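You operate a simulated robot arm through the tools that you are given. There is no shell and no other tool. Be economical: measure what you need, move in short steps, check, and stop when the job is done.

You run a simulated robot arm. Do the job below in one go: nothing can be reset, and whatever is moved stays where it is left.

## Task
Blow the dusty housing clean on the turntable and put it in the blown tray.
Fine: all four sides; shut the nozzle valve before you lift it; leave the dial and the feed valve. Set down upright: small housing.

Only the result counts: the job must be done as asked and must still hold three seconds after the hand-in. Knocking over, shifting, dropping, spilling or breaking anything else fails it.

## Robot
A 6-joint arm with a two-finger parallel gripper, fixed in place. Base frame: the origin is at the foot of the arm, x ahead of it, y to its left, z up; the work surface is at about z = 0.004. Readings come in m, rad, newtons and seconds.
With the tool pointing down near the work surface it reaches from about 0.16 to 0.4 m from the base axis. Its first joint turns from -1.152 to 1.152 rad. Payload 1.57 kg.
Tool frame: the origin (TCP) lies between the finger pads and is the grasp point; the fingertips stand 0.03 m ahead of it; z points along the fingers, y is the line along which they close. Largest opening 0.08 m; finger width 0.017, thickness 0.012; the body of the gripper, 0.04 by 0.082 m, starts 0.08 m behind the TCP.
Orientation is told as [roll, pitch, yaw] about the base's x, y, z axes, in that order, counted from this pose: with the fingers straight down and closing along the base's y, the tool's x points along the base's -x, its y along +y and its z along -z.

## Interface
- The arm moves only by the tool move_arm. Its argument "commands" is a list of rows, each an object (a shift or turn left out is 0, a gripper value left out holds the last) with "xyz": the shift along the tool's x, y, z in mm, a list of three; "rotation": the turn, a rotation vector about the tool's x, y, z in rad, a list of three; "hand": the closure in counts, from 0 (fully open) to 255 (shut). In form: [{"xyz": [tx, ty, tz], "rotation": [wx, wy, wz], "hand": hand}, ...]. A call has 1 to 8 rows; each row shifts and turns the commanded pose from where the row before left it, along the tool's axes as they then stand. A row lasts 0.2 s, in which the tool goes at most 0.05 m and 0.15 rad; a call with a longer step from one row to the next is refused whole, and so is a gripper value outside its range. A pose out of reach is approached as far as the arm can. The call stops where the force on the tool passes 40 N (or 10 N more than at its start, if that is more) or the arm is blocked; 0.2 s more then pass. Each finger travels about 0.153 m/s and halts on what it meets, pressing with about 39 N; the grip force reading is that of the motor and also rises with nothing between the fingers. The clock runs only during rows and for 0.2 s after the last one: add rows that do not move to give the fingers time. The reply holds the time, the measured pose of the TCP, the force on the tool along the base axes, the opening and the grip force, in the units named above and with some noise, with the torque about the TCP (base axes, N m) and any sound that the robot's microphone picked up.
- Cameras (640 x 400 px; columns grow to the right, rows downward): "scene" is fixed at [0.0599, -0.3365, 0.4221]; the picture's right is [0.72, -0.69, 0.00], its down [-0.41, -0.43, -0.81] and it looks along [0.56, 0.58, -0.59] (base axes); focal length 214 px, centre (320, 200). "wrist" rides on the gripper at [0.072, -0.007, -0.122] in the tool frame; the picture's right is [0.09, 1.00, 0.00], its down [-0.84, 0.08, -0.54] and it looks along [-0.54, 0.05, 0.84] (tool axes); focal length 238 px, centre (320, 200). There is no depth. A picture from a camera that has moved, and an enlarged one, comes with that camera's place and axes in the base frame and with its lens.
- get_image(camera): a new picture of that camera. It takes no simulated time.
- close_up(camera, box): a new picture of the part [left, top, right, bottom] of that camera's present view, enlarged. It takes no simulated time.
- job_done(): hands the job in; it is judged then, once.

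Work in short steps. Places have to be worked out from the pictures, the camera data and where the tool is seen: move nearer, look again, correct. Check each grasp and each placing, and mend what went wrong. You have 120 turns and 84 pictures in all, those below and enlarged ones among them. Open the gripper and draw the arm clear of the work before you hand the job in, unless the task says otherwise; then end with one line.

The tools are called as name(argument=value, ...) on one line, values as JSON. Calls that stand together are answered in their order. move_arm: Moves the arm, as the interface text tells. Its arguments: {"type":"object","properties":{"commands":{"type":"array","items":{"type":"object","properties":{"xyz":{"type":"array","items":{"type":"number"}},"rotation":{"type":"array","items":{"type":"number"}},"hand":{"type":"number"}}}}},"required":["commands"]} The other tools are called the same way: get_image (camera) takes a picture; close_up (camera, box) takes an enlarged picture of a part of a camera's view; job_done () hands the job in.

At the start:

```text
clock: 0.0
ee_pos: [0.2274, -0.031, 0.3011]
tool_rot: [0.001, 0.001, 0.0]
wrist_force: [0.6, 0.0, -1.1]
moment: [0.02, 0.0, -0.03]
finger_gap: 0.08
grip_force: 0.2
```

scene: 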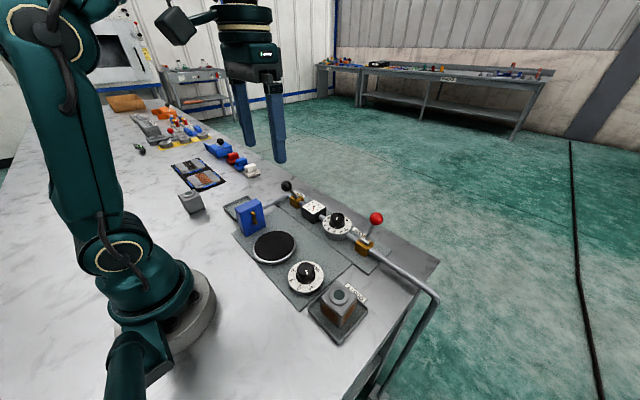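
wrist: 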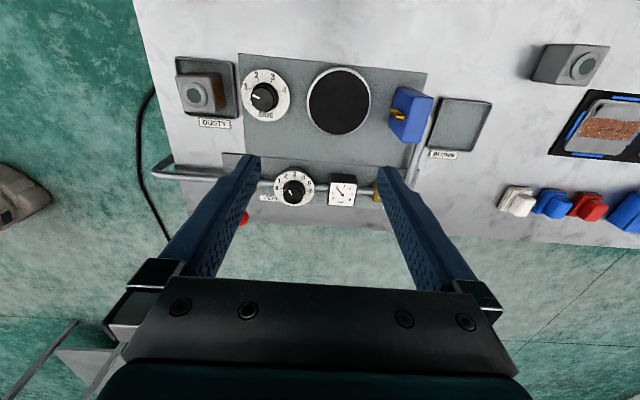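

The pictures show the dusty tray, SIDE dial, turntable, blue nozzle, valves and blown tray. I take enlarged views to read them.

close_up(camera="scene", box=[220, 170, 450, 350])

close_up(camera="wrist", box=[150, 40, 500, 240])

```text
2.22 times, centred on (335, 260) of scene
camera zoom: at [0.0599, -0.3365, 0.4221], right [0.72, -0.69, 0.0], down [-0.41, -0.43, -0.81], along [0.56, 0.58, -0.59], focal length 477 px, centre (287, 67)
```

zoom: 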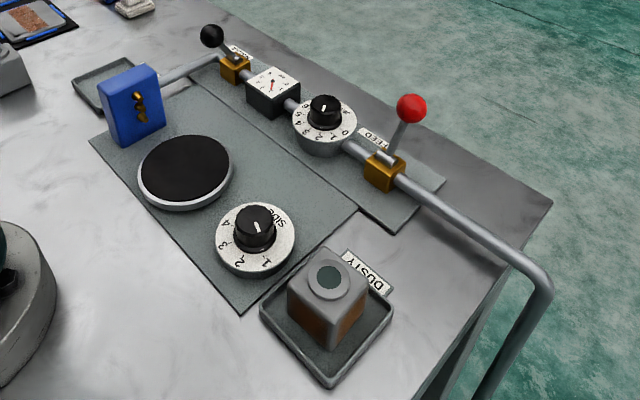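

```text
1.83 times, centred on (325, 140) of wrist
camera zoom: at [0.1545, -0.0372, 0.4261], right [-0.09, 1.0, 0.0], down [0.84, 0.08, 0.54], along [0.54, 0.05, -0.84], focal length 436 px, centre (311, 310)
```

zoom: 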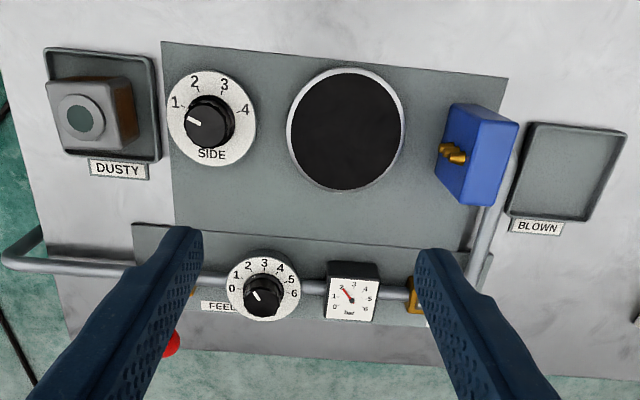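

I look closer at the other grey block and the dusty housing.

close_up(camera="scene", box=[160, 140, 280, 220])

close_up(camera="wrist", box=[500, 20, 640, 110])

close_up(camera="scene", box=[270, 180, 390, 260])

close_up(camera="scene", box=[280, 260, 400, 350])

```text
5.00 times, centred on (220, 180) of scene
camera zoom: at [0.0599, -0.3365, 0.4221], right [0.72, -0.69, 0.0], down [-0.41, -0.43, -0.81], along [0.56, 0.58, -0.59], focal length 1072 px, centre (820, 300)
```

zoom: 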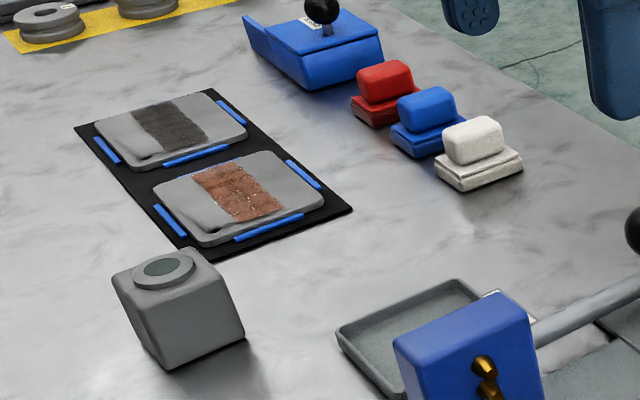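

```text
4.44 times, centred on (570, 65) of wrist
camera zoom: at [0.1545, -0.0372, 0.4261], right [-0.09, 1.0, 0.0], down [0.84, 0.08, 0.54], along [0.54, 0.05, -0.84], focal length 1059 px, centre (-791, 800)
```

zoom: 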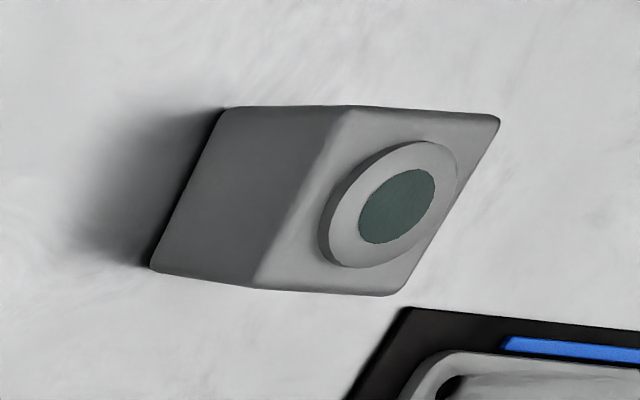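

```text
5.00 times, centred on (330, 220) of scene
camera zoom: at [0.0599, -0.3365, 0.4221], right [0.72, -0.69, 0.0], down [-0.41, -0.43, -0.81], along [0.56, 0.58, -0.59], focal length 1072 px, centre (270, 100)
```

zoom: 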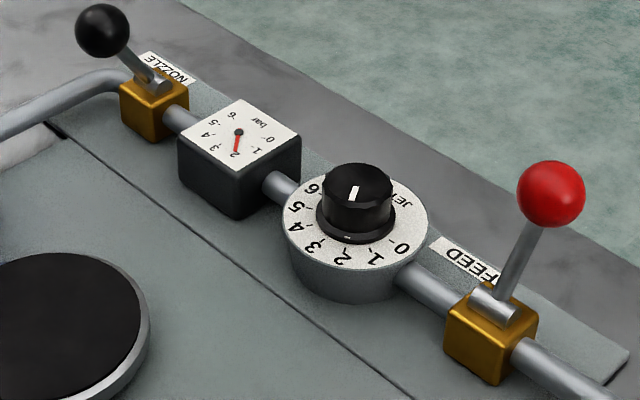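

```text
4.44 times, centred on (340, 305) of scene
camera zoom: at [0.0599, -0.3365, 0.4221], right [0.72, -0.69, 0.0], down [-0.41, -0.43, -0.81], along [0.56, 0.58, -0.59], focal length 953 px, centre (231, -267)
```

zoom: 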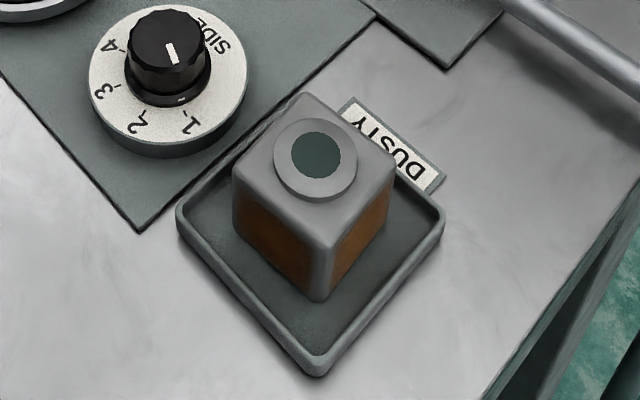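

The dusty housing I judge at about (0.229, -0.211), turntable (0.225, -0.003), SIDE knob (0.226, -0.115), nozzle valve lever near (0.37, 0.11). I move over the housing and look.

move_arm(commands=[{"xyz": [0, -36, 20]}, {"xyz": [0, -36, 20]}, {"xyz": [0, -36, 20]}, {"xyz": [0, -36, 20]}, {"xyz": [0, -36, 20]}, {}])

get_image(camera="wrist")

get_image(camera="scene")

```text
clock: 1.4
ee_pos: [0.2277, -0.2108, 0.2012]
tool_rot: [0.0, -0.001, -0.001]
wrist_force: [0.1, 0.5, -0.4]
moment: [0.0, 0.05, -0.04]
finger_gap: 0.0803
grip_force: 0.0
```

```text
75 pictures are left
camera wrist: at [0.1558, -0.218, 0.3249], right [-0.09, 1.0, 0.0], down [0.84, 0.08, 0.54], along [0.54, 0.05, -0.84], focal length 238 px, centre (320, 200)
```

wrist: 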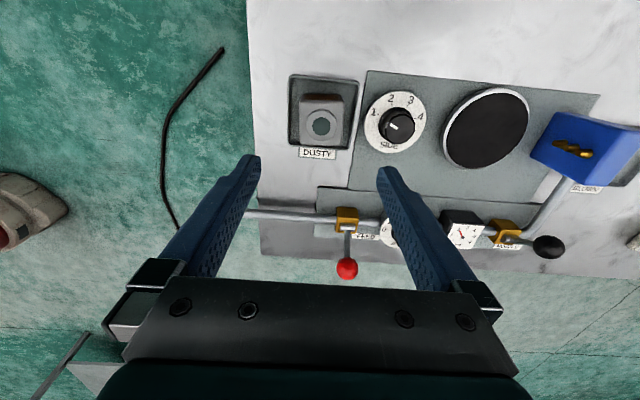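

```text
74 pictures are left
```

scene: 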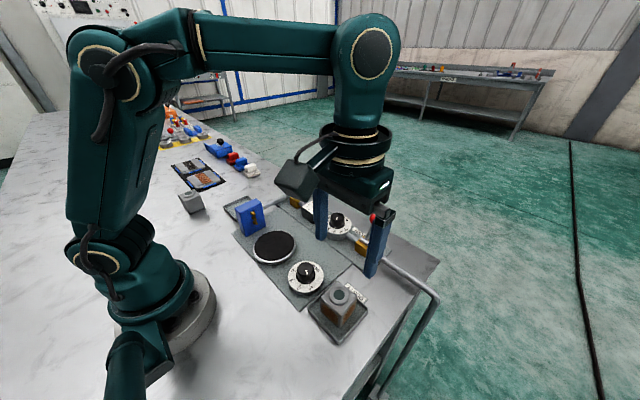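

The housing is at about (0.228, -0.210). I enlarge it for size and orientation, and check the nozzle valve too.

close_up(camera="wrist", box=[270, 60, 450, 170])

close_up(camera="wrist", box=[420, 170, 600, 280])

```text
3.56 times, centred on (360, 115) of wrist
camera zoom: at [0.1558, -0.218, 0.3249], right [-0.09, 1.0, 0.0], down [0.84, 0.08, 0.54], along [0.54, 0.05, -0.84], focal length 848 px, centre (178, 502)
```

zoom: 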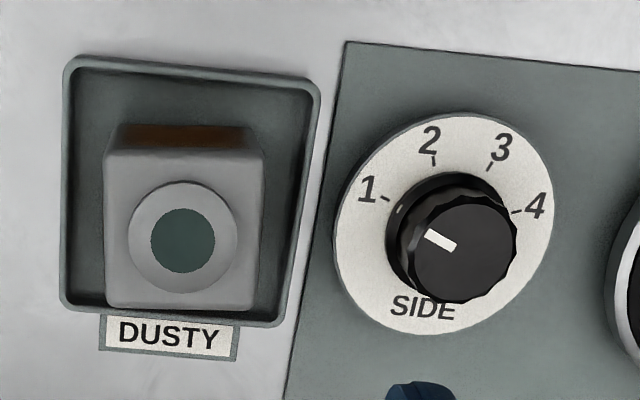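

```text
3.56 times, centred on (510, 225) of wrist
camera zoom: at [0.1558, -0.218, 0.3249], right [-0.09, 1.0, 0.0], down [0.84, 0.08, 0.54], along [0.54, 0.05, -0.84], focal length 848 px, centre (-356, 111)
```

zoom: 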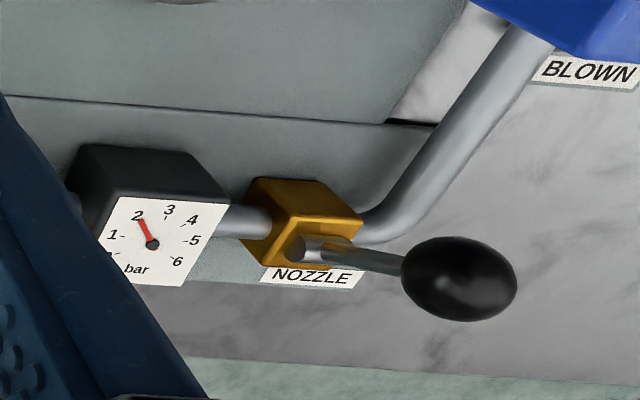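

Housing is about 50 mm square, top near z≈0.058, and the SIDE knob points to 1. I descend to z≈0.05 with fingers open, keeping tips above the tray rim.

move_arm(commands=[{"xyz": [0, 0, 40]}, {"xyz": [0, 0, 40]}, {"xyz": [0, 0, 35]}, {"xyz": [0, 0, 25]}, {"xyz": [0, 0, 11]}, {}])

get_image(camera="scene")

get_image(camera="wrist")

```text
clock: 2.8
ee_pos: [0.2234, -0.2094, 0.0495]
tool_rot: [0.002, 0.0, -0.001]
wrist_force: [-0.3, 0.5, 0.6]
moment: [0.02, 0.02, 0.0]
finger_gap: 0.0798
grip_force: 0.0
```

```text
71 pictures are left
```

scene: 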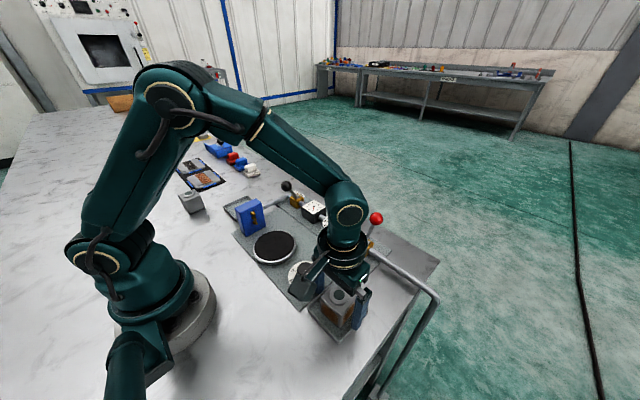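

```text
70 pictures are left
camera wrist: at [0.1534, -0.216, 0.1744], right [-0.09, 1.0, 0.0], down [0.84, 0.08, 0.54], along [0.54, 0.05, -0.84], focal length 238 px, centre (320, 200)
```

wrist: 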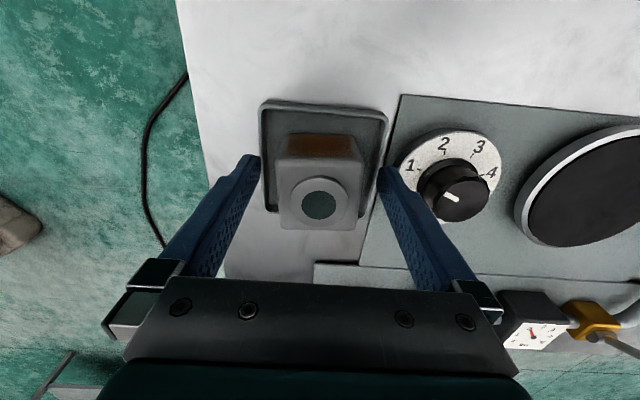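

TCP lies slightly short in x: the housing centre appears near x≈0.231. I shift 7 mm ahead and close.

move_arm(commands=[{"xyz": [-7, 0, 0]}, {}, {"hand": 130}, {"hand": 255}, {"hand": 255}, {"hand": 255}])

get_image(camera="wrist")

```text
clock: 4.2
ee_pos: [0.232, -0.2104, 0.0515]
tool_rot: [-0.001, 0.0, 0.002]
wrist_force: [1.6, -0.4, 0.3]
moment: [-0.07, -0.01, 0.02]
finger_gap: 0.0502
grip_force: 39.0
```

```text
69 pictures are left
camera wrist: at [0.1608, -0.2157, 0.1748], right [-0.09, 1.0, 0.0], down [0.84, 0.08, 0.54], along [0.54, 0.05, -0.84], focal length 238 px, centre (320, 200)
```

wrist: 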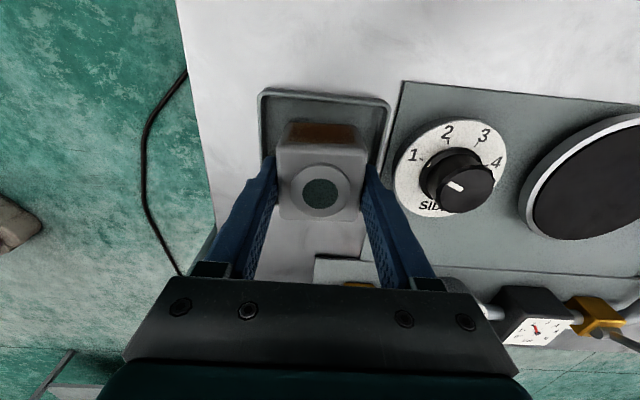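

Gripped at 50 mm gap. I lift and move partway to the turntable, then look.

move_arm(commands=[{"xyz": [0, 0, -30]}, {"xyz": [0, 0, -35]}, {"xyz": [0, 0, -15]}, {"xyz": [0, 40, 0]}, {"xyz": [0, 40, 0]}, {"xyz": [0, 40, 0]}, {"xyz": [0, 40, 0]}, {}])

get_image(camera="wrist")

get_image(camera="scene")

```text
clock: 6.0
ee_pos: [0.2328, -0.0519, 0.1308]
tool_rot: [-0.001, -0.001, 0.0]
wrist_force: [-0.7, -0.5, -2.3]
moment: [-0.04, -0.01, -0.02]
finger_gap: 0.0497
grip_force: 39.1
```

```text
68 pictures are left
camera wrist: at [0.1609, -0.0579, 0.2545], right [-0.09, 1.0, 0.0], down [0.84, 0.08, 0.54], along [0.54, 0.05, -0.84], focal length 238 px, centre (320, 200)
```

wrist: 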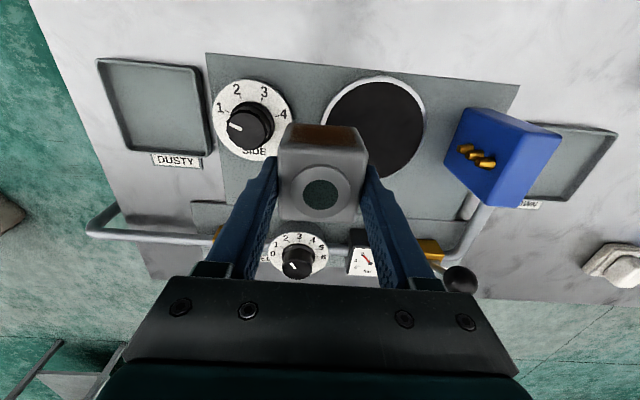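

```text
67 pictures are left
```

scene: 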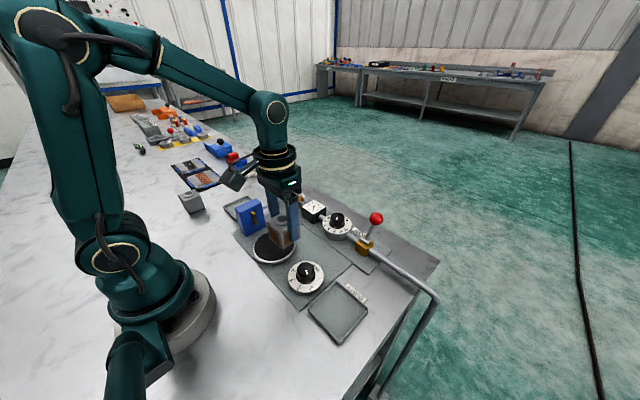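

The turntable centre is about (0.2225, 0.000). I move above it and lower to z≈0.072.

move_arm(commands=[{"xyz": [5, 26, 0]}, {"xyz": [5, 26, 0]}, {"xyz": [0, 0, 25]}, {"xyz": [0, 0, 25]}, {"xyz": [0, 0, 8]}, {}])

get_image(camera="scene")

get_image(camera="wrist")

```text
clock: 7.4
ee_pos: [0.2225, 0.0001, 0.0719]
tool_rot: [-0.001, 0.001, 0.0]
wrist_force: [-0.6, 0.0, -2.2]
moment: [0.01, 0.01, 0.01]
finger_gap: 0.0494
grip_force: 39.0
```

```text
66 pictures are left
```

scene: 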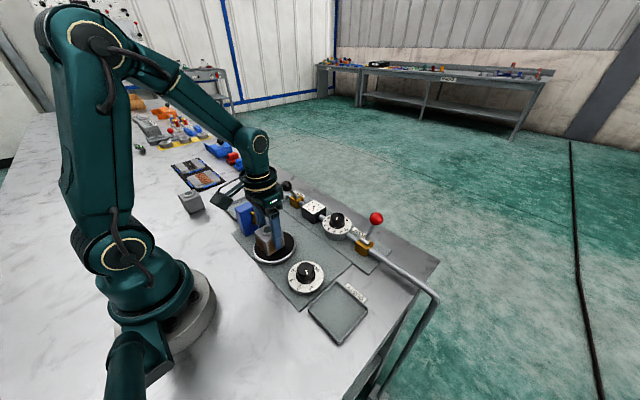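

```text
65 pictures are left
camera wrist: at [0.1506, -0.0061, 0.1955], right [-0.09, 1.0, 0.0], down [0.84, 0.08, 0.54], along [0.54, 0.05, -0.84], focal length 238 px, centre (320, 200)
```

wrist: 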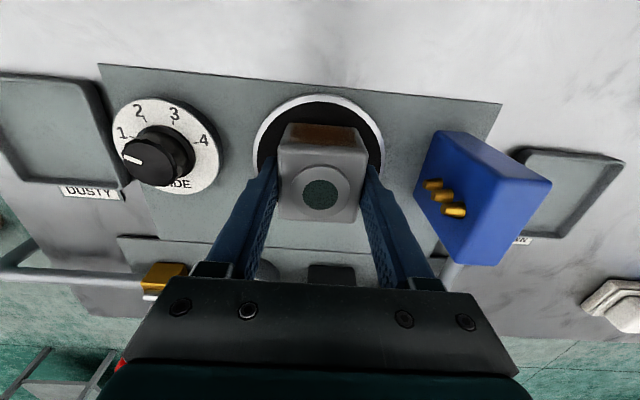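

Well centred and clear of the nozzle. I lower in small steps toward contact.

move_arm(commands=[{"xyz": [0, 0, 5]}, {"xyz": [0, 0, 3]}, {}])

close_up(camera="scene", box=[220, 190, 340, 270])

```text
clock: 7.8
ee_pos: [0.2235, -0.0004, 0.0702]
tool_rot: [0.0, -0.001, 0.001]
wrist_force: [-2.1, 1.5, 8.7]
moment: [0.06, 0.1, -0.02]
finger_gap: 0.0494
grip_force: 38.6
stopped in row 1: the force on the tool passed its limit at 63 N (the readings are from after the stop); the commanded pose is now the measured one
```

```text
5.00 times, centred on (280, 230) of scene
camera zoom: at [0.0599, -0.3365, 0.4221], right [0.72, -0.69, 0.0], down [-0.41, -0.43, -0.81], along [0.56, 0.58, -0.59], focal length 1072 px, centre (520, 50)
```

zoom: 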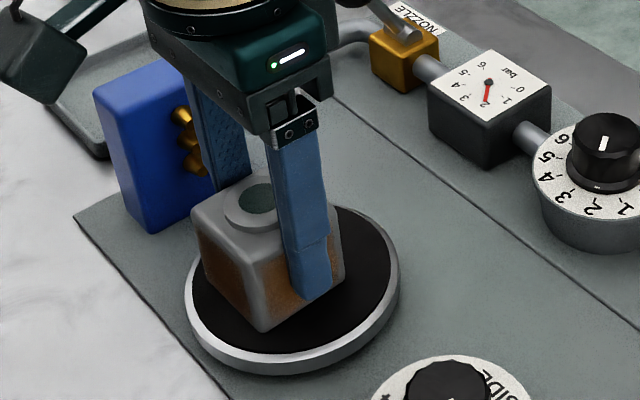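

The housing is on the turntable (force 8.7 N up). I release and lift straight up.

move_arm(commands=[{"hand": 60}, {"hand": 40}, {"hand": 40}, {"xyz": [0, 0, -20]}, {"xyz": [0, 0, -40]}, {"xyz": [0, 0, -40]}, {}])

get_image(camera="wrist")

close_up(camera="scene", box=[220, 170, 370, 270])

```text
clock: 9.4
ee_pos: [0.2229, 0.0018, 0.1714]
tool_rot: [0.001, 0.001, -0.001]
wrist_force: [0.3, 0.0, -0.4]
moment: [-0.04, 0.0, -0.01]
finger_gap: 0.0674
grip_force: 0.1
```

```text
63 pictures are left
camera wrist: at [0.15, -0.0038, 0.2957], right [-0.09, 1.0, 0.0], down [0.84, 0.08, 0.54], along [0.54, 0.05, -0.84], focal length 238 px, centre (320, 200)
```

wrist: 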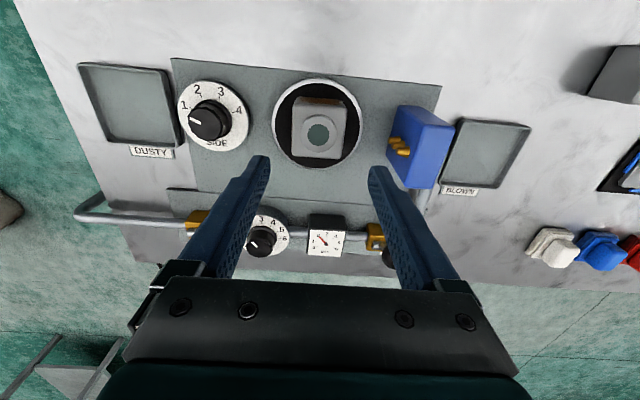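

```text
4.00 times, centred on (295, 220) of scene
camera zoom: at [0.0599, -0.3365, 0.4221], right [0.72, -0.69, 0.0], down [-0.41, -0.43, -0.81], along [0.56, 0.58, -0.59], focal length 858 px, centre (420, 120)
```

zoom: 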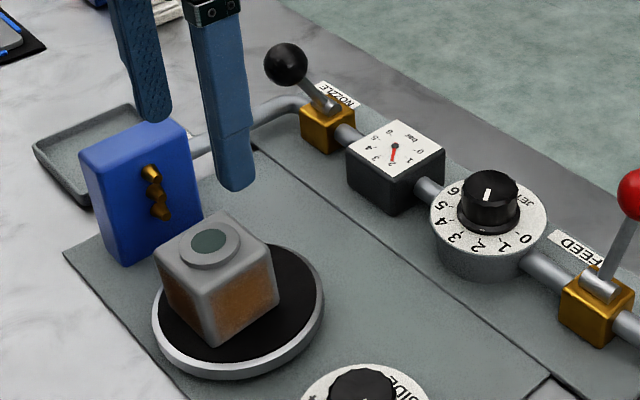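

Housing stands centred. From three views the nozzle ball is near (0.35, 0.10, 0.095), leaning toward -x (shut; feed leans the other way and the gauge is live). I move to line up with it and look.

move_arm(commands=[{"xyz": [0, 32, -10]}, {"xyz": [0, 33, -10]}, {"xyz": [0, 33, -10]}, {"xyz": [-30, 0, 0]}, {}])

get_image(camera="wrist")

close_up(camera="scene", box=[250, 150, 370, 230])

```text
clock: 10.6
ee_pos: [0.2535, 0.0987, 0.2017]
tool_rot: [0.0, 0.0, 0.0]
wrist_force: [0.8, 0.0, 0.6]
moment: [0.03, 0.01, 0.03]
finger_gap: 0.0672
grip_force: 0.1
```

```text
61 pictures are left
camera wrist: at [0.1806, 0.0927, 0.3251], right [-0.09, 1.0, 0.0], down [0.84, 0.08, 0.54], along [0.54, 0.05, -0.84], focal length 238 px, centre (320, 200)
```

wrist: 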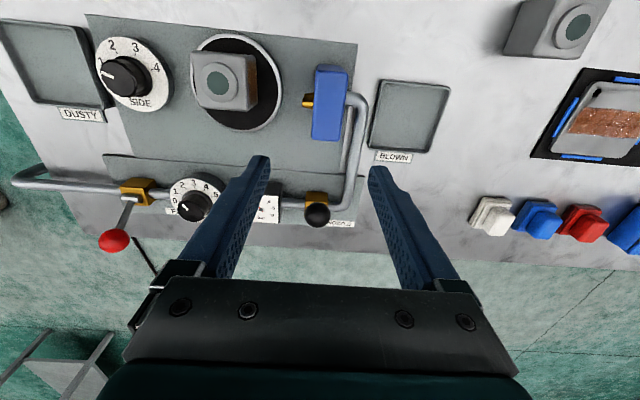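

```text
5.00 times, centred on (310, 190) of scene
camera zoom: at [0.0599, -0.3365, 0.4221], right [0.72, -0.69, 0.0], down [-0.41, -0.43, -0.81], along [0.56, 0.58, -0.59], focal length 1072 px, centre (370, 250)
```

zoom: 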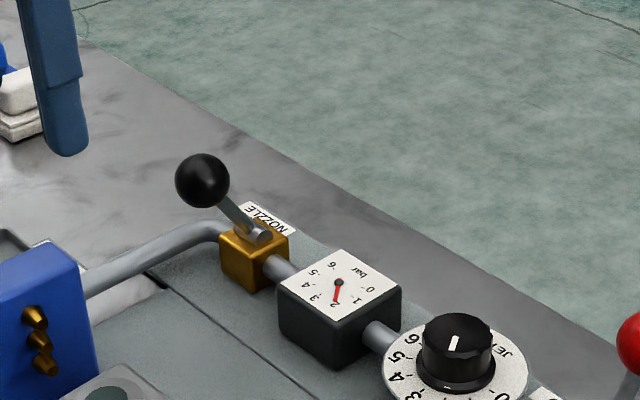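

Ball now triangulates to (0.352, 0.105, 0.090). I tilt the fingers outward 0.45 rad for reach and approach, narrowing the opening to ~50 mm.

move_arm(commands=[{"rotation": [0, -0.15, 0], "hand": 90}, {"rotation": [0, -0.15, 0]}, {"rotation": [0, -0.15, 0]}, {"xyz": [-20, 3, 40]}, {"xyz": [-20, 3, 43]}, {}])

get_image(camera="wrist")

close_up(camera="scene", box=[220, 130, 400, 250])

```text
clock: 12.0
ee_pos: [0.3266, 0.1032, 0.1444]
tool_rot: [0.001, -0.451, 0.0]
wrist_force: [0.9, 0.5, -0.9]
moment: [0.02, 0.03, -0.01]
finger_gap: 0.0516
grip_force: 0.0
```

```text
59 pictures are left
camera wrist: at [0.2082, 0.098, 0.2253], right [-0.08, 1.0, -0.04], down [0.52, 0.08, 0.85], along [0.85, 0.05, -0.52], focal length 238 px, centre (320, 200)
```

wrist: 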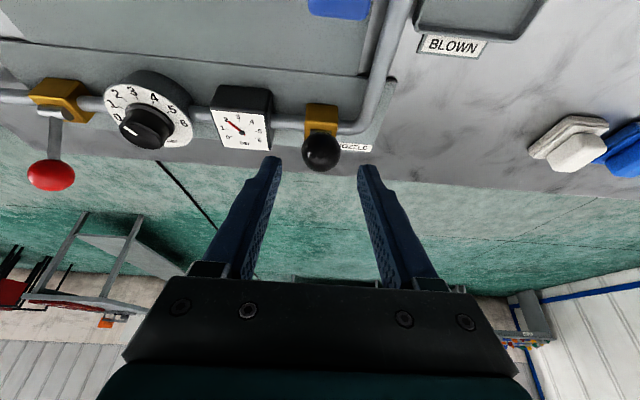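

```text
3.33 times, centred on (310, 190) of scene
camera zoom: at [0.0599, -0.3365, 0.4221], right [0.72, -0.69, 0.0], down [-0.41, -0.43, -0.81], along [0.56, 0.58, -0.59], focal length 715 px, centre (353, 233)
```

zoom: 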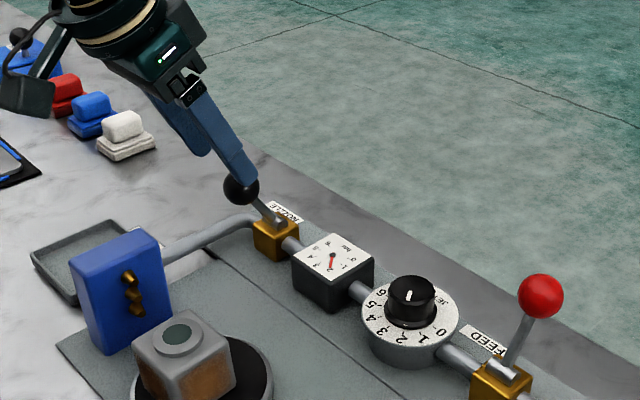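

Aligned; ball at (0.353, 0.105, 0.09). I advance 58 mm along the fingers and close on the ball.

move_arm(commands=[{"xyz": [0, 2, 30]}, {"xyz": [0, 0, 28]}, {}, {"hand": 160}, {"hand": 220}, {"hand": 220}])

get_image(camera="wrist")

```text
clock: 13.4
ee_pos: [0.3516, 0.1046, 0.0908]
tool_rot: [-0.001, -0.448, -0.003]
wrist_force: [12.6, -17.8, -7.5]
moment: [0.0, -0.25, 0.01]
finger_gap: 0.0308
grip_force: 40.2
```

```text
57 pictures are left
camera wrist: at [0.233, 0.0994, 0.1722], right [-0.08, 1.0, -0.04], down [0.52, 0.08, 0.85], along [0.85, 0.05, -0.52], focal length 238 px, centre (320, 200)
```

wrist: 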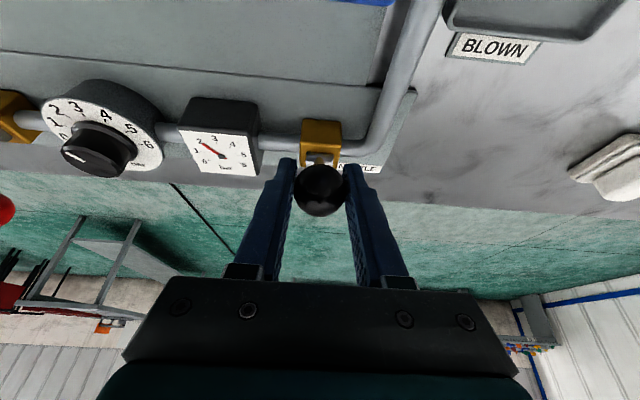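

Ball gripped (gap 31 mm). I start the arc with the first part toward +x and up, watching forces.

move_arm(commands=[{"xyz": [-7.3, 0, -0.5]}, {"xyz": [-7.3, 0, 0]}, {}])

```text
clock: 14.2
ee_pos: [0.3615, 0.105, 0.0963]
tool_rot: [-0.005, -0.444, 0.0]
wrist_force: [-11.5, -8.4, -12.7]
moment: [0.01, 0.93, -0.02]
finger_gap: 0.031
grip_force: 39.5
```

The lever follows with modest resistance. I continue along the arc.

move_arm(commands=[{"xyz": [-8.5, 0, 3.5]}, {"xyz": [-8.5, 0, 3.5]}, {}])

get_image(camera="wrist")

```text
clock: 15.0
ee_pos: [0.3813, 0.1047, 0.0994]
tool_rot: [-0.006, -0.449, -0.001]
wrist_force: [-15.4, -22.1, 15.9]
moment: [-0.07, 0.86, 0.17]
finger_gap: 0.0312
grip_force: 40.4
```

```text
56 pictures are left
camera wrist: at [0.2637, 0.0995, 0.1802], right [-0.08, 1.0, -0.04], down [0.52, 0.08, 0.85], along [0.85, 0.05, -0.52], focal length 238 px, centre (320, 200)
```

wrist: 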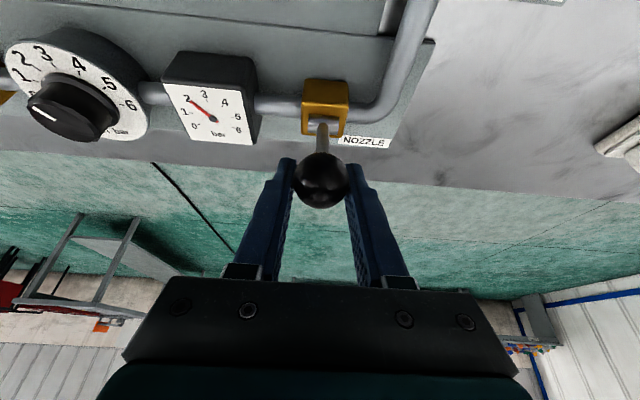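

The lever is near upright. I continue the far half of the arc, easing the side force with 1 mm in -y.

move_arm(commands=[{"xyz": [-7, -1, 4]}, {"xyz": [-7, 0, 5]}, {}])

```text
clock: 15.8
ee_pos: [0.4008, 0.1073, 0.0979]
tool_rot: [0.004, -0.452, 0.001]
wrist_force: [-0.5, -0.1, 0.7]
moment: [-0.03, 0.01, 0.03]
finger_gap: 0.0111
grip_force: 0.0
```

The gap fell to 11 mm: the ball left the grip. I look where the lever is.

get_image(camera="wrist")

close_up(camera="scene", box=[220, 130, 400, 250])

```text
55 pictures are left
camera wrist: at [0.2813, 0.1006, 0.1772], right [-0.09, 1.0, -0.04], down [0.52, 0.08, 0.85], along [0.85, 0.05, -0.52], focal length 238 px, centre (320, 200)
```

wrist: 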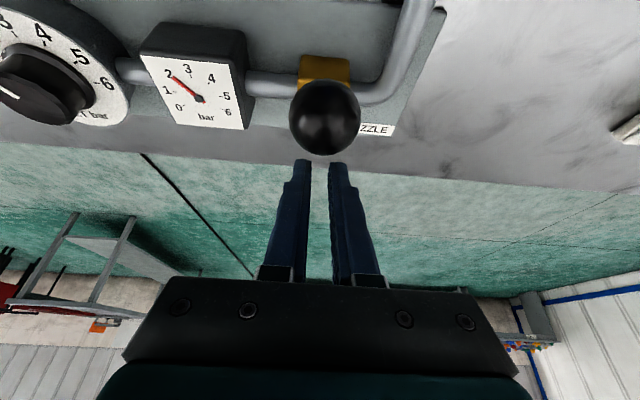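

```text
3.33 times, centred on (310, 190) of scene
camera zoom: at [0.0599, -0.3365, 0.4221], right [0.72, -0.69, 0.0], down [-0.41, -0.43, -0.81], along [0.56, 0.58, -0.59], focal length 715 px, centre (353, 233)
```

zoom: 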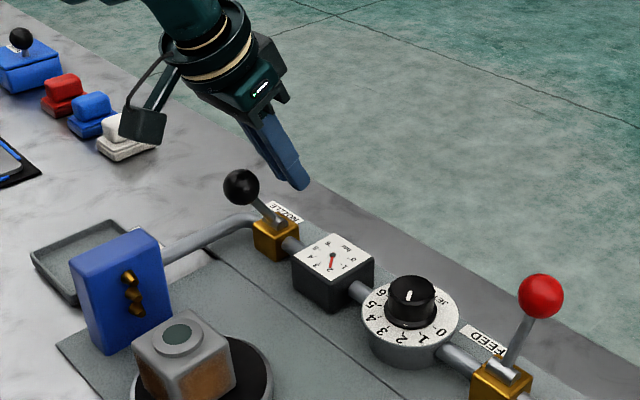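

The lever sprang back to -x. I'll instead push the ball forward from behind with the two fingers as a narrow cradle; first I retreat over it and reduce the tilt.

move_arm(commands=[{"xyz": [0, 0, -40], "hand": 205}, {"xyz": [0, 0, -20]}, {"rotation": [0, 0.15, 0]}, {"rotation": [0, 0.15, 0]}, {"xyz": [30, -1, -4.5]}, {"xyz": [30, -1, -4.5]}, {}])

get_image(camera="wrist")

```text
clock: 17.4
ee_pos: [0.3093, 0.1044, 0.1514]
tool_rot: [-0.001, -0.15, 0.0]
wrist_force: [0.6, -0.2, 0.1]
moment: [-0.01, -0.01, 0.0]
finger_gap: 0.0156
grip_force: 0.0
```

```text
53 pictures are left
camera wrist: at [0.2195, 0.0972, 0.263], right [-0.09, 1.0, -0.01], down [0.75, 0.08, 0.66], along [0.66, 0.05, -0.75], focal length 238 px, centre (320, 200)
```

wrist: 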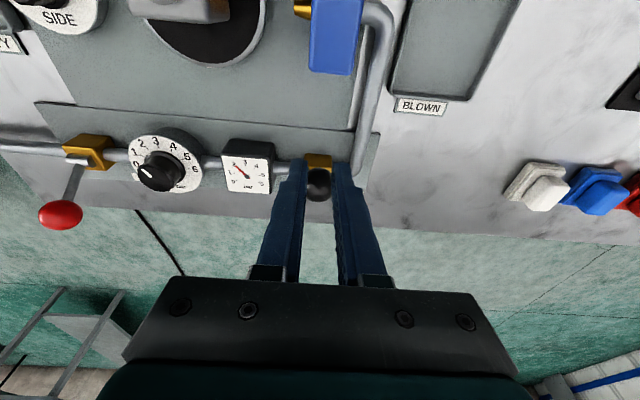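

Ball is centred between fingers. I lower behind the ball to z≈0.103.

move_arm(commands=[{"xyz": [3.6, 1.5, 23.7]}, {"xyz": [3.6, 0, 23.7]}, {}])

close_up(camera="scene", box=[220, 130, 400, 250])

```text
clock: 18.2
ee_pos: [0.3102, 0.1043, 0.1036]
tool_rot: [-0.001, -0.15, 0.001]
wrist_force: [-0.5, 0.3, -1.0]
moment: [0.0, -0.03, -0.01]
finger_gap: 0.0156
grip_force: 0.1
```

```text
3.33 times, centred on (310, 190) of scene
camera zoom: at [0.0599, -0.3365, 0.4221], right [0.72, -0.69, 0.0], down [-0.41, -0.43, -0.81], along [0.56, 0.58, -0.59], focal length 715 px, centre (353, 233)
```

zoom: 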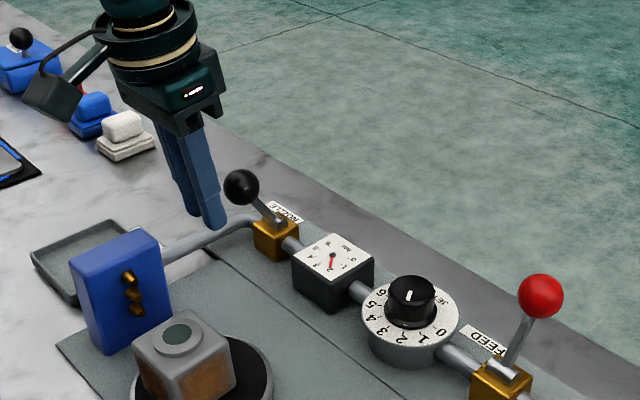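

Positioned behind the ball. I push forward 60 mm.

move_arm(commands=[{"xyz": [-11.9, 0, 1.6]}, {"xyz": [-11.9, 0, 1.6]}, {"xyz": [-11.9, 0, 1.6]}, {"xyz": [-11.9, 0, 1.8]}, {"xyz": [-11.9, 0, 1.8]}, {}])

close_up(camera="scene", box=[220, 130, 400, 250])

```text
clock: 19.6
ee_pos: [0.3719, 0.1043, 0.1017]
tool_rot: [0.001, -0.151, 0.0]
wrist_force: [-0.1, 0.6, 0.8]
moment: [0.01, -0.03, 0.01]
finger_gap: 0.0157
grip_force: 0.0
```

```text
3.33 times, centred on (310, 190) of scene
camera zoom: at [0.0599, -0.3365, 0.4221], right [0.72, -0.69, 0.0], down [-0.41, -0.43, -0.81], along [0.56, 0.58, -0.59], focal length 715 px, centre (353, 233)
```

zoom: 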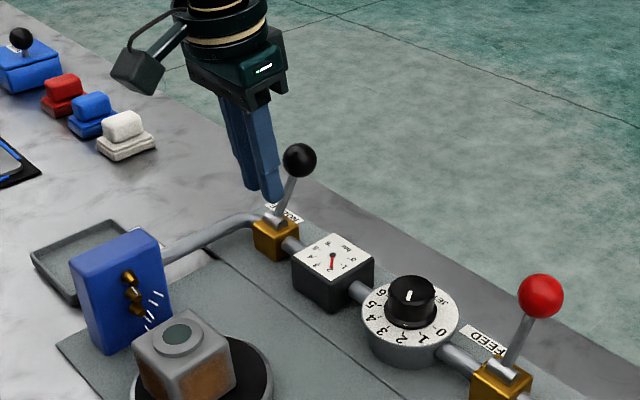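

The lever snapped open and jet streaks hit the housing. I retreat back and up, then travel toward the SIDE knob.

move_arm(commands=[{"xyz": [40, 0, 0]}, {"xyz": [15, 0, -45]}, {"xyz": [25, -15, -40], "rotation": [0, 0.15, 0]}, {"xyz": [20, -44, 0]}, {"xyz": [15, -45, 0]}, {"xyz": [15, -45, 0]}, {"xyz": [15, -45, 0]}, {}])

get_image(camera="wrist")

close_up(camera="scene", box=[220, 150, 400, 270])

```text
clock: 21.4
ee_pos: [0.2139, -0.0885, 0.1759]
tool_rot: [0.0, 0.001, 0.002]
wrist_force: [-0.9, -0.4, 0.1]
moment: [0.0, 0.03, -0.01]
finger_gap: 0.016
grip_force: 0.1
```

```text
50 pictures are left
camera wrist: at [0.1422, -0.0947, 0.2995], right [-0.09, 1.0, 0.0], down [0.84, 0.08, 0.54], along [0.54, 0.05, -0.84], focal length 238 px, centre (320, 200)
```

wrist: 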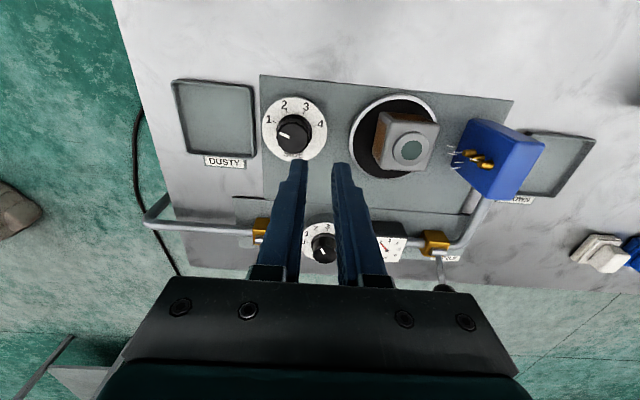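

```text
3.33 times, centred on (310, 210) of scene
camera zoom: at [0.0599, -0.3365, 0.4221], right [0.72, -0.69, 0.0], down [-0.41, -0.43, -0.81], along [0.56, 0.58, -0.59], focal length 715 px, centre (353, 167)
```

zoom: 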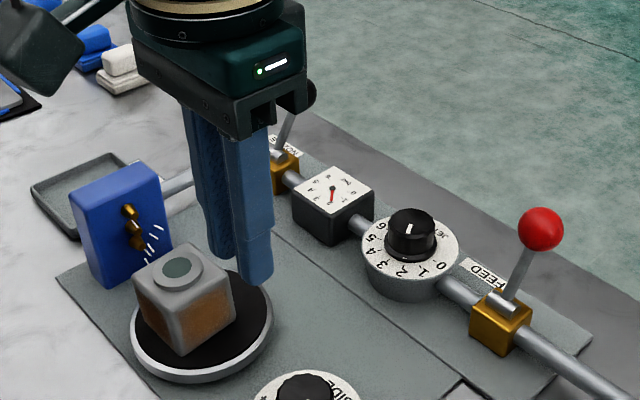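

Jet is on. Knob centre by the tick marks is (0.2285, -0.1155). I move over it with ~50 mm opening and lower partway.

move_arm(commands=[{"xyz": [-14.5, -27, 10], "hand": 95}, {"xyz": [0, 0, 35]}, {"xyz": [0, 0, 30]}, {}])

get_image(camera="wrist")

close_up(camera="scene", box=[220, 190, 370, 300])

```text
clock: 22.4
ee_pos: [0.2321, -0.1165, 0.101]
tool_rot: [0.0, 0.0, 0.002]
wrist_force: [-0.9, -0.2, -0.2]
moment: [0.06, 0.05, -0.02]
finger_gap: 0.05
grip_force: 0.0
```

```text
48 pictures are left
camera wrist: at [0.1583, -0.1226, 0.2248], right [-0.09, 1.0, 0.0], down [0.84, 0.08, 0.54], along [0.54, 0.05, -0.84], focal length 238 px, centre (320, 200)
```

wrist: 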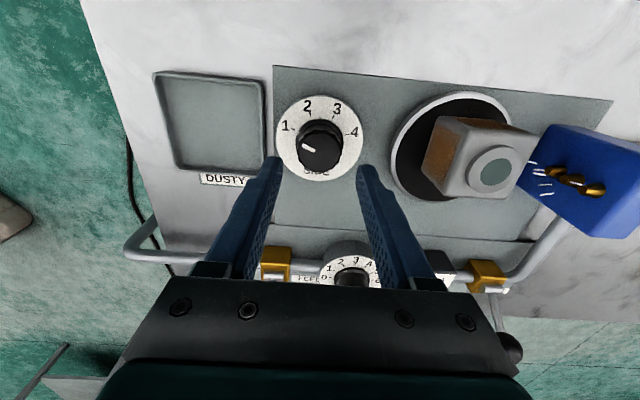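

```text
3.64 times, centred on (295, 245) of scene
camera zoom: at [0.0599, -0.3365, 0.4221], right [0.72, -0.69, 0.0], down [-0.41, -0.43, -0.81], along [0.56, 0.58, -0.59], focal length 780 px, centre (411, 36)
```

zoom: 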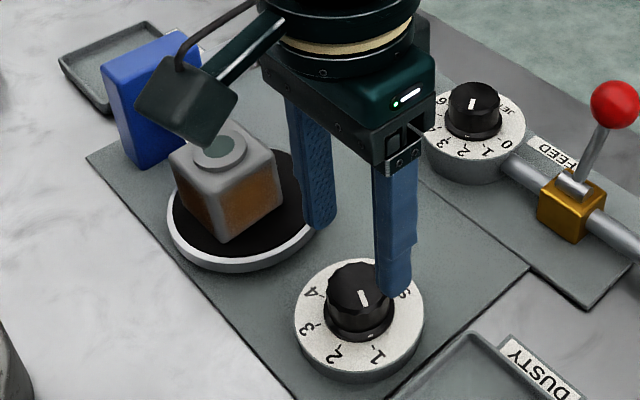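

Knob top reads near (0.226, -0.116). I shift back 5 mm and lower to z≈0.058.

move_arm(commands=[{"xyz": [5, 0, 20]}, {"xyz": [0, 0, 15]}, {"xyz": [0, 0, 8]}, {}])

get_image(camera="wrist")

close_up(camera="scene", box=[220, 190, 370, 300])

```text
clock: 23.4
ee_pos: [0.2253, -0.1167, 0.0587]
tool_rot: [0.001, 0.001, 0.001]
wrist_force: [-1.0, -0.7, 0.7]
moment: [-0.02, -0.02, 0.03]
finger_gap: 0.0504
grip_force: 0.1
```

```text
46 pictures are left
camera wrist: at [0.1524, -0.1224, 0.1813], right [-0.09, 1.0, 0.0], down [0.84, 0.08, 0.54], along [0.54, 0.05, -0.84], focal length 238 px, centre (320, 200)
```

wrist: 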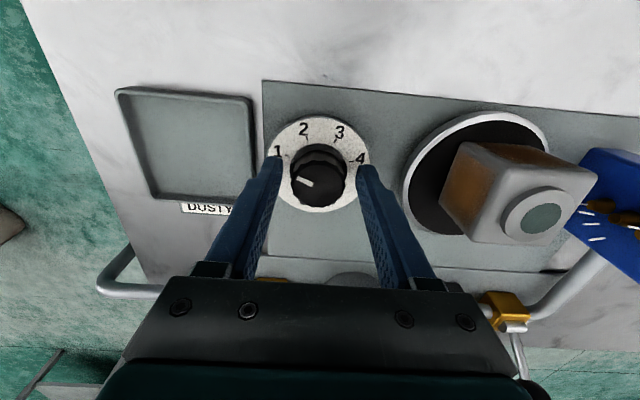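

```text
3.64 times, centred on (295, 245) of scene
camera zoom: at [0.0599, -0.3365, 0.4221], right [0.72, -0.69, 0.0], down [-0.41, -0.43, -0.81], along [0.56, 0.58, -0.59], focal length 780 px, centre (411, 36)
```

zoom: 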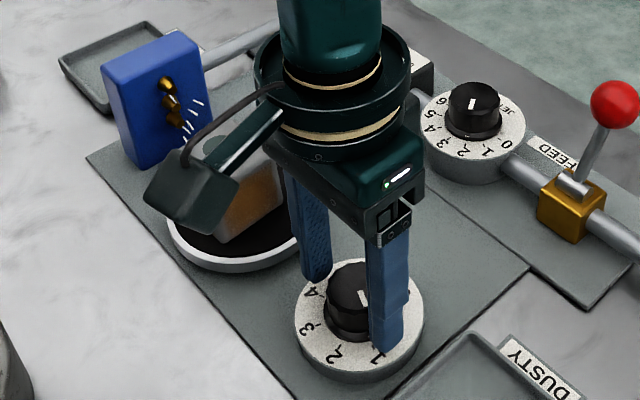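

Aligned with the knob. I close on it.

move_arm(commands=[{"hand": 140}, {"hand": 200}, {"hand": 200}])

```text
clock: 24.2
ee_pos: [0.2252, -0.1168, 0.0569]
tool_rot: [-0.003, 0.001, 0.0]
wrist_force: [-2.7, -20.3, -7.9]
moment: [-0.42, -0.01, -0.12]
finger_gap: 0.0356
grip_force: 43.2
```

Gripped at 36 mm. There is a 20 N side force, so I ease 1 mm in -y.

move_arm(commands=[{"xyz": [0, -1, 0]}, {}])

```text
clock: 24.8
ee_pos: [0.2248, -0.1169, 0.0585]
tool_rot: [0.003, -0.001, 0.0]
wrist_force: [-1.6, -2.7, 7.2]
moment: [-0.22, 0.34, 0.02]
finger_gap: 0.0354
grip_force: 42.6
```

Side force is gone. I turn the knob clockwise by about 47° (0.82 rad).

move_arm(commands=[{"rotation": [0, 0, 0.14]}, {"rotation": [0, 0, 0.14]}, {"rotation": [0, 0, 0.14]}, {"rotation": [0, 0, 0.14]}, {"rotation": [0, 0, 0.13]}, {"rotation": [0, 0, 0.13]}, {}])

get_image(camera="wrist")

close_up(camera="scene", box=[220, 190, 370, 300])

```text
clock: 25.6
ee_pos: [0.225, -0.1157, 0.0579]
tool_rot: [0.008, 0.0, -0.403]
wrist_force: [1.2, 3.7, 0.1]
moment: [-0.2, 0.17, 0.01]
finger_gap: 0.0356
grip_force: 42.3
stopped in row 4: the force on the tool passed its limit at 42 N (the readings are from after the stop); the commanded pose is now the measured one
```

```text
44 pictures are left
camera wrist: at [0.1558, -0.0933, 0.1815], right [0.31, 0.95, 0.01], down [0.8, -0.26, 0.54], along [0.52, -0.16, -0.84], focal length 238 px, centre (320, 200)
```

wrist: 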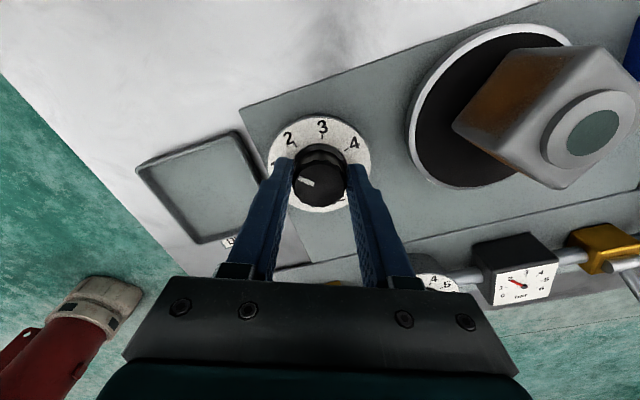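

```text
3.64 times, centred on (295, 245) of scene
camera zoom: at [0.0599, -0.3365, 0.4221], right [0.72, -0.69, 0.0], down [-0.41, -0.43, -0.81], along [0.56, 0.58, -0.59], focal length 780 px, centre (411, 36)
```

zoom: 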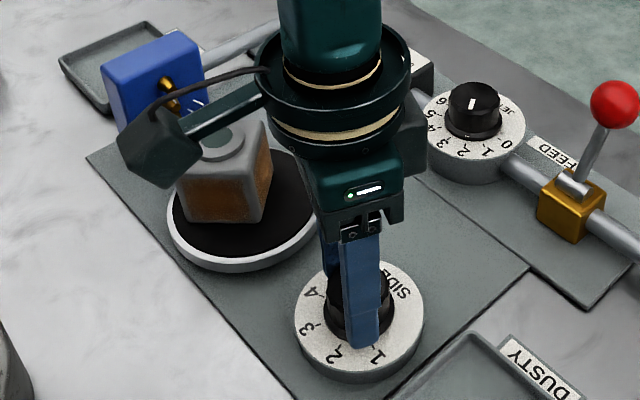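

The knob and turntable follow (about half a step). I continue the turn in smaller increments.

move_arm(commands=[{"rotation": [0, 0, 0.1]}, {"rotation": [0, 0, 0.1]}, {"rotation": [0, 0, 0.1]}, {"rotation": [0, 0, 0.1]}, {}])

close_up(camera="scene", box=[220, 190, 370, 300])

```text
clock: 26.7
ee_pos: [0.2263, -0.1138, 0.057]
tool_rot: [0.012, 0.003, -0.805]
wrist_force: [3.0, 3.3, -0.5]
moment: [-0.13, 0.48, 0.06]
finger_gap: 0.0356
grip_force: 42.6
stopped in row 5: the force on the tool passed its limit at 41 N (the readings are from after the stop); the commanded pose is now the measured one
```

```text
3.64 times, centred on (295, 245) of scene
camera zoom: at [0.0599, -0.3365, 0.4221], right [0.72, -0.69, 0.0], down [-0.41, -0.43, -0.81], along [0.56, 0.58, -0.59], focal length 780 px, centre (411, 36)
```

zoom: 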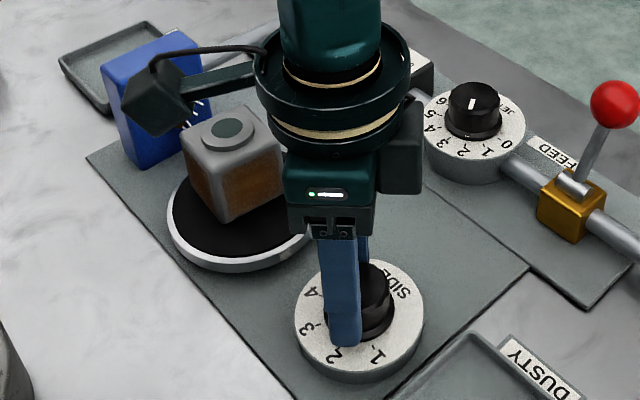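

The housing looks nearly a quarter turned. I check with the wrist camera the pointer and housing.

get_image(camera="wrist")

```text
41 pictures are left
camera wrist: at [0.1706, -0.0672, 0.1814], right [0.65, 0.76, 0.01], down [0.63, -0.55, 0.54], along [0.42, -0.35, -0.84], focal length 238 px, centre (320, 200)
```

wrist: 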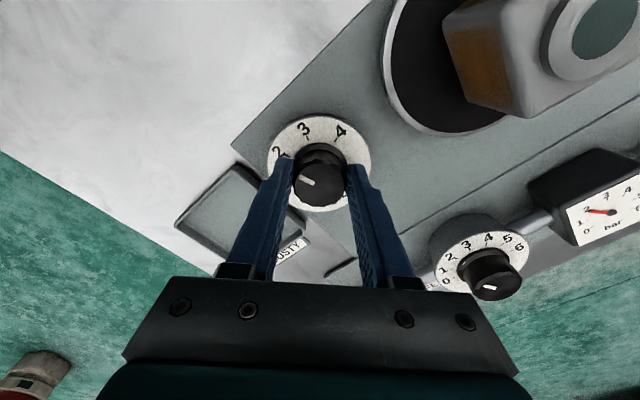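

The pointer is by 2. I release the knob to let it settle, wait while side 2 is blown.

move_arm(commands=[{"hand": 95}, {}, {}, {}, {}, {}, {}, {}])

close_up(camera="scene", box=[220, 190, 370, 300])

close_up(camera="wrist", box=[240, 90, 420, 230])

```text
clock: 28.5
ee_pos: [0.2275, -0.1133, 0.0577]
tool_rot: [0.013, 0.002, -0.804]
wrist_force: [0.1, 0.7, 0.2]
moment: [0.0, -0.01, -0.02]
finger_gap: 0.0501
grip_force: 0.1
```

```text
3.64 times, centred on (295, 245) of scene
camera zoom: at [0.0599, -0.3365, 0.4221], right [0.72, -0.69, 0.0], down [-0.41, -0.43, -0.81], along [0.56, 0.58, -0.59], focal length 780 px, centre (411, 36)
```

zoom: 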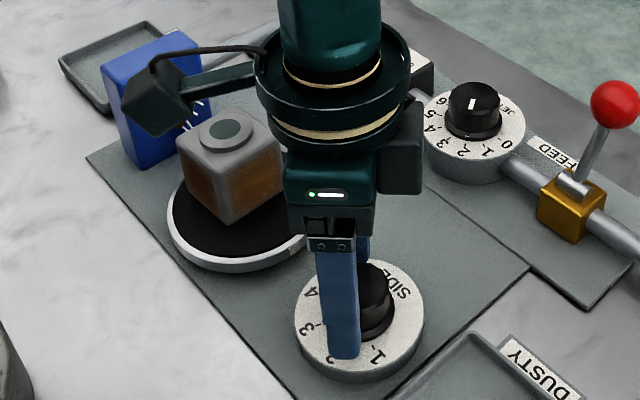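

```text
2.86 times, centred on (330, 160) of wrist
camera zoom: at [0.1705, -0.0673, 0.1814], right [0.65, 0.76, 0.01], down [0.63, -0.55, 0.54], along [0.42, -0.35, -0.84], focal length 681 px, centre (291, 314)
```

zoom: 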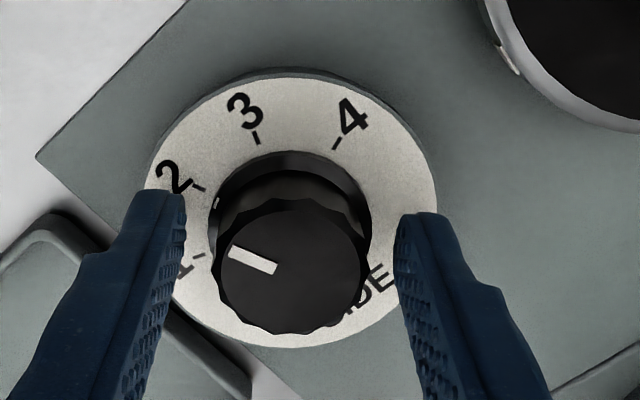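

The notch seems a few degrees short of tick 2. I regrip, nudge 0.06 rad more, and hold while it blows.

move_arm(commands=[{"hand": 140}, {"hand": 200}, {"hand": 200}, {"rotation": [0, 0, 0.06]}, {}, {}, {}, {}])

close_up(camera="wrist", box=[240, 0, 640, 230])

```text
clock: 30.3
ee_pos: [0.227, -0.1133, 0.0563]
tool_rot: [0.014, 0.002, -0.865]
wrist_force: [15.6, 17.6, -7.8]
moment: [0.15, -0.06, 0.12]
finger_gap: 0.0355
grip_force: 42.4
```

```text
1.60 times, centred on (440, 115) of wrist
camera zoom: at [0.1736, -0.064, 0.1814], right [0.7, 0.72, 0.01], down [0.6, -0.59, 0.54], along [0.4, -0.37, -0.84], focal length 381 px, centre (128, 336)
```

zoom: 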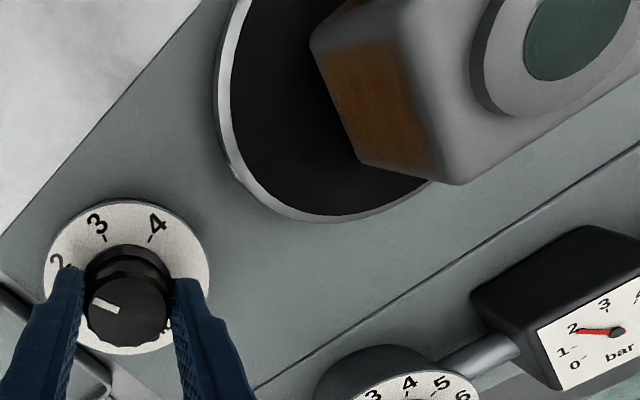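

I relieve the side force 1 mm, then turn the knob toward 3 in 0.1 rad steps.

move_arm(commands=[{"xyz": [0, 1, 0]}, {"rotation": [0, 0, 0.1]}, {"rotation": [0, 0, 0.1]}, {"rotation": [0, 0, 0.1]}, {"rotation": [0, 0, 0.1]}, {}])

```text
clock: 31.7
ee_pos: [0.228, -0.1126, 0.0588]
tool_rot: [0.014, 0.006, -1.269]
wrist_force: [25.0, 22.8, -17.0]
moment: [0.02, 0.04, 0.13]
finger_gap: 0.0356
grip_force: 42.4
```

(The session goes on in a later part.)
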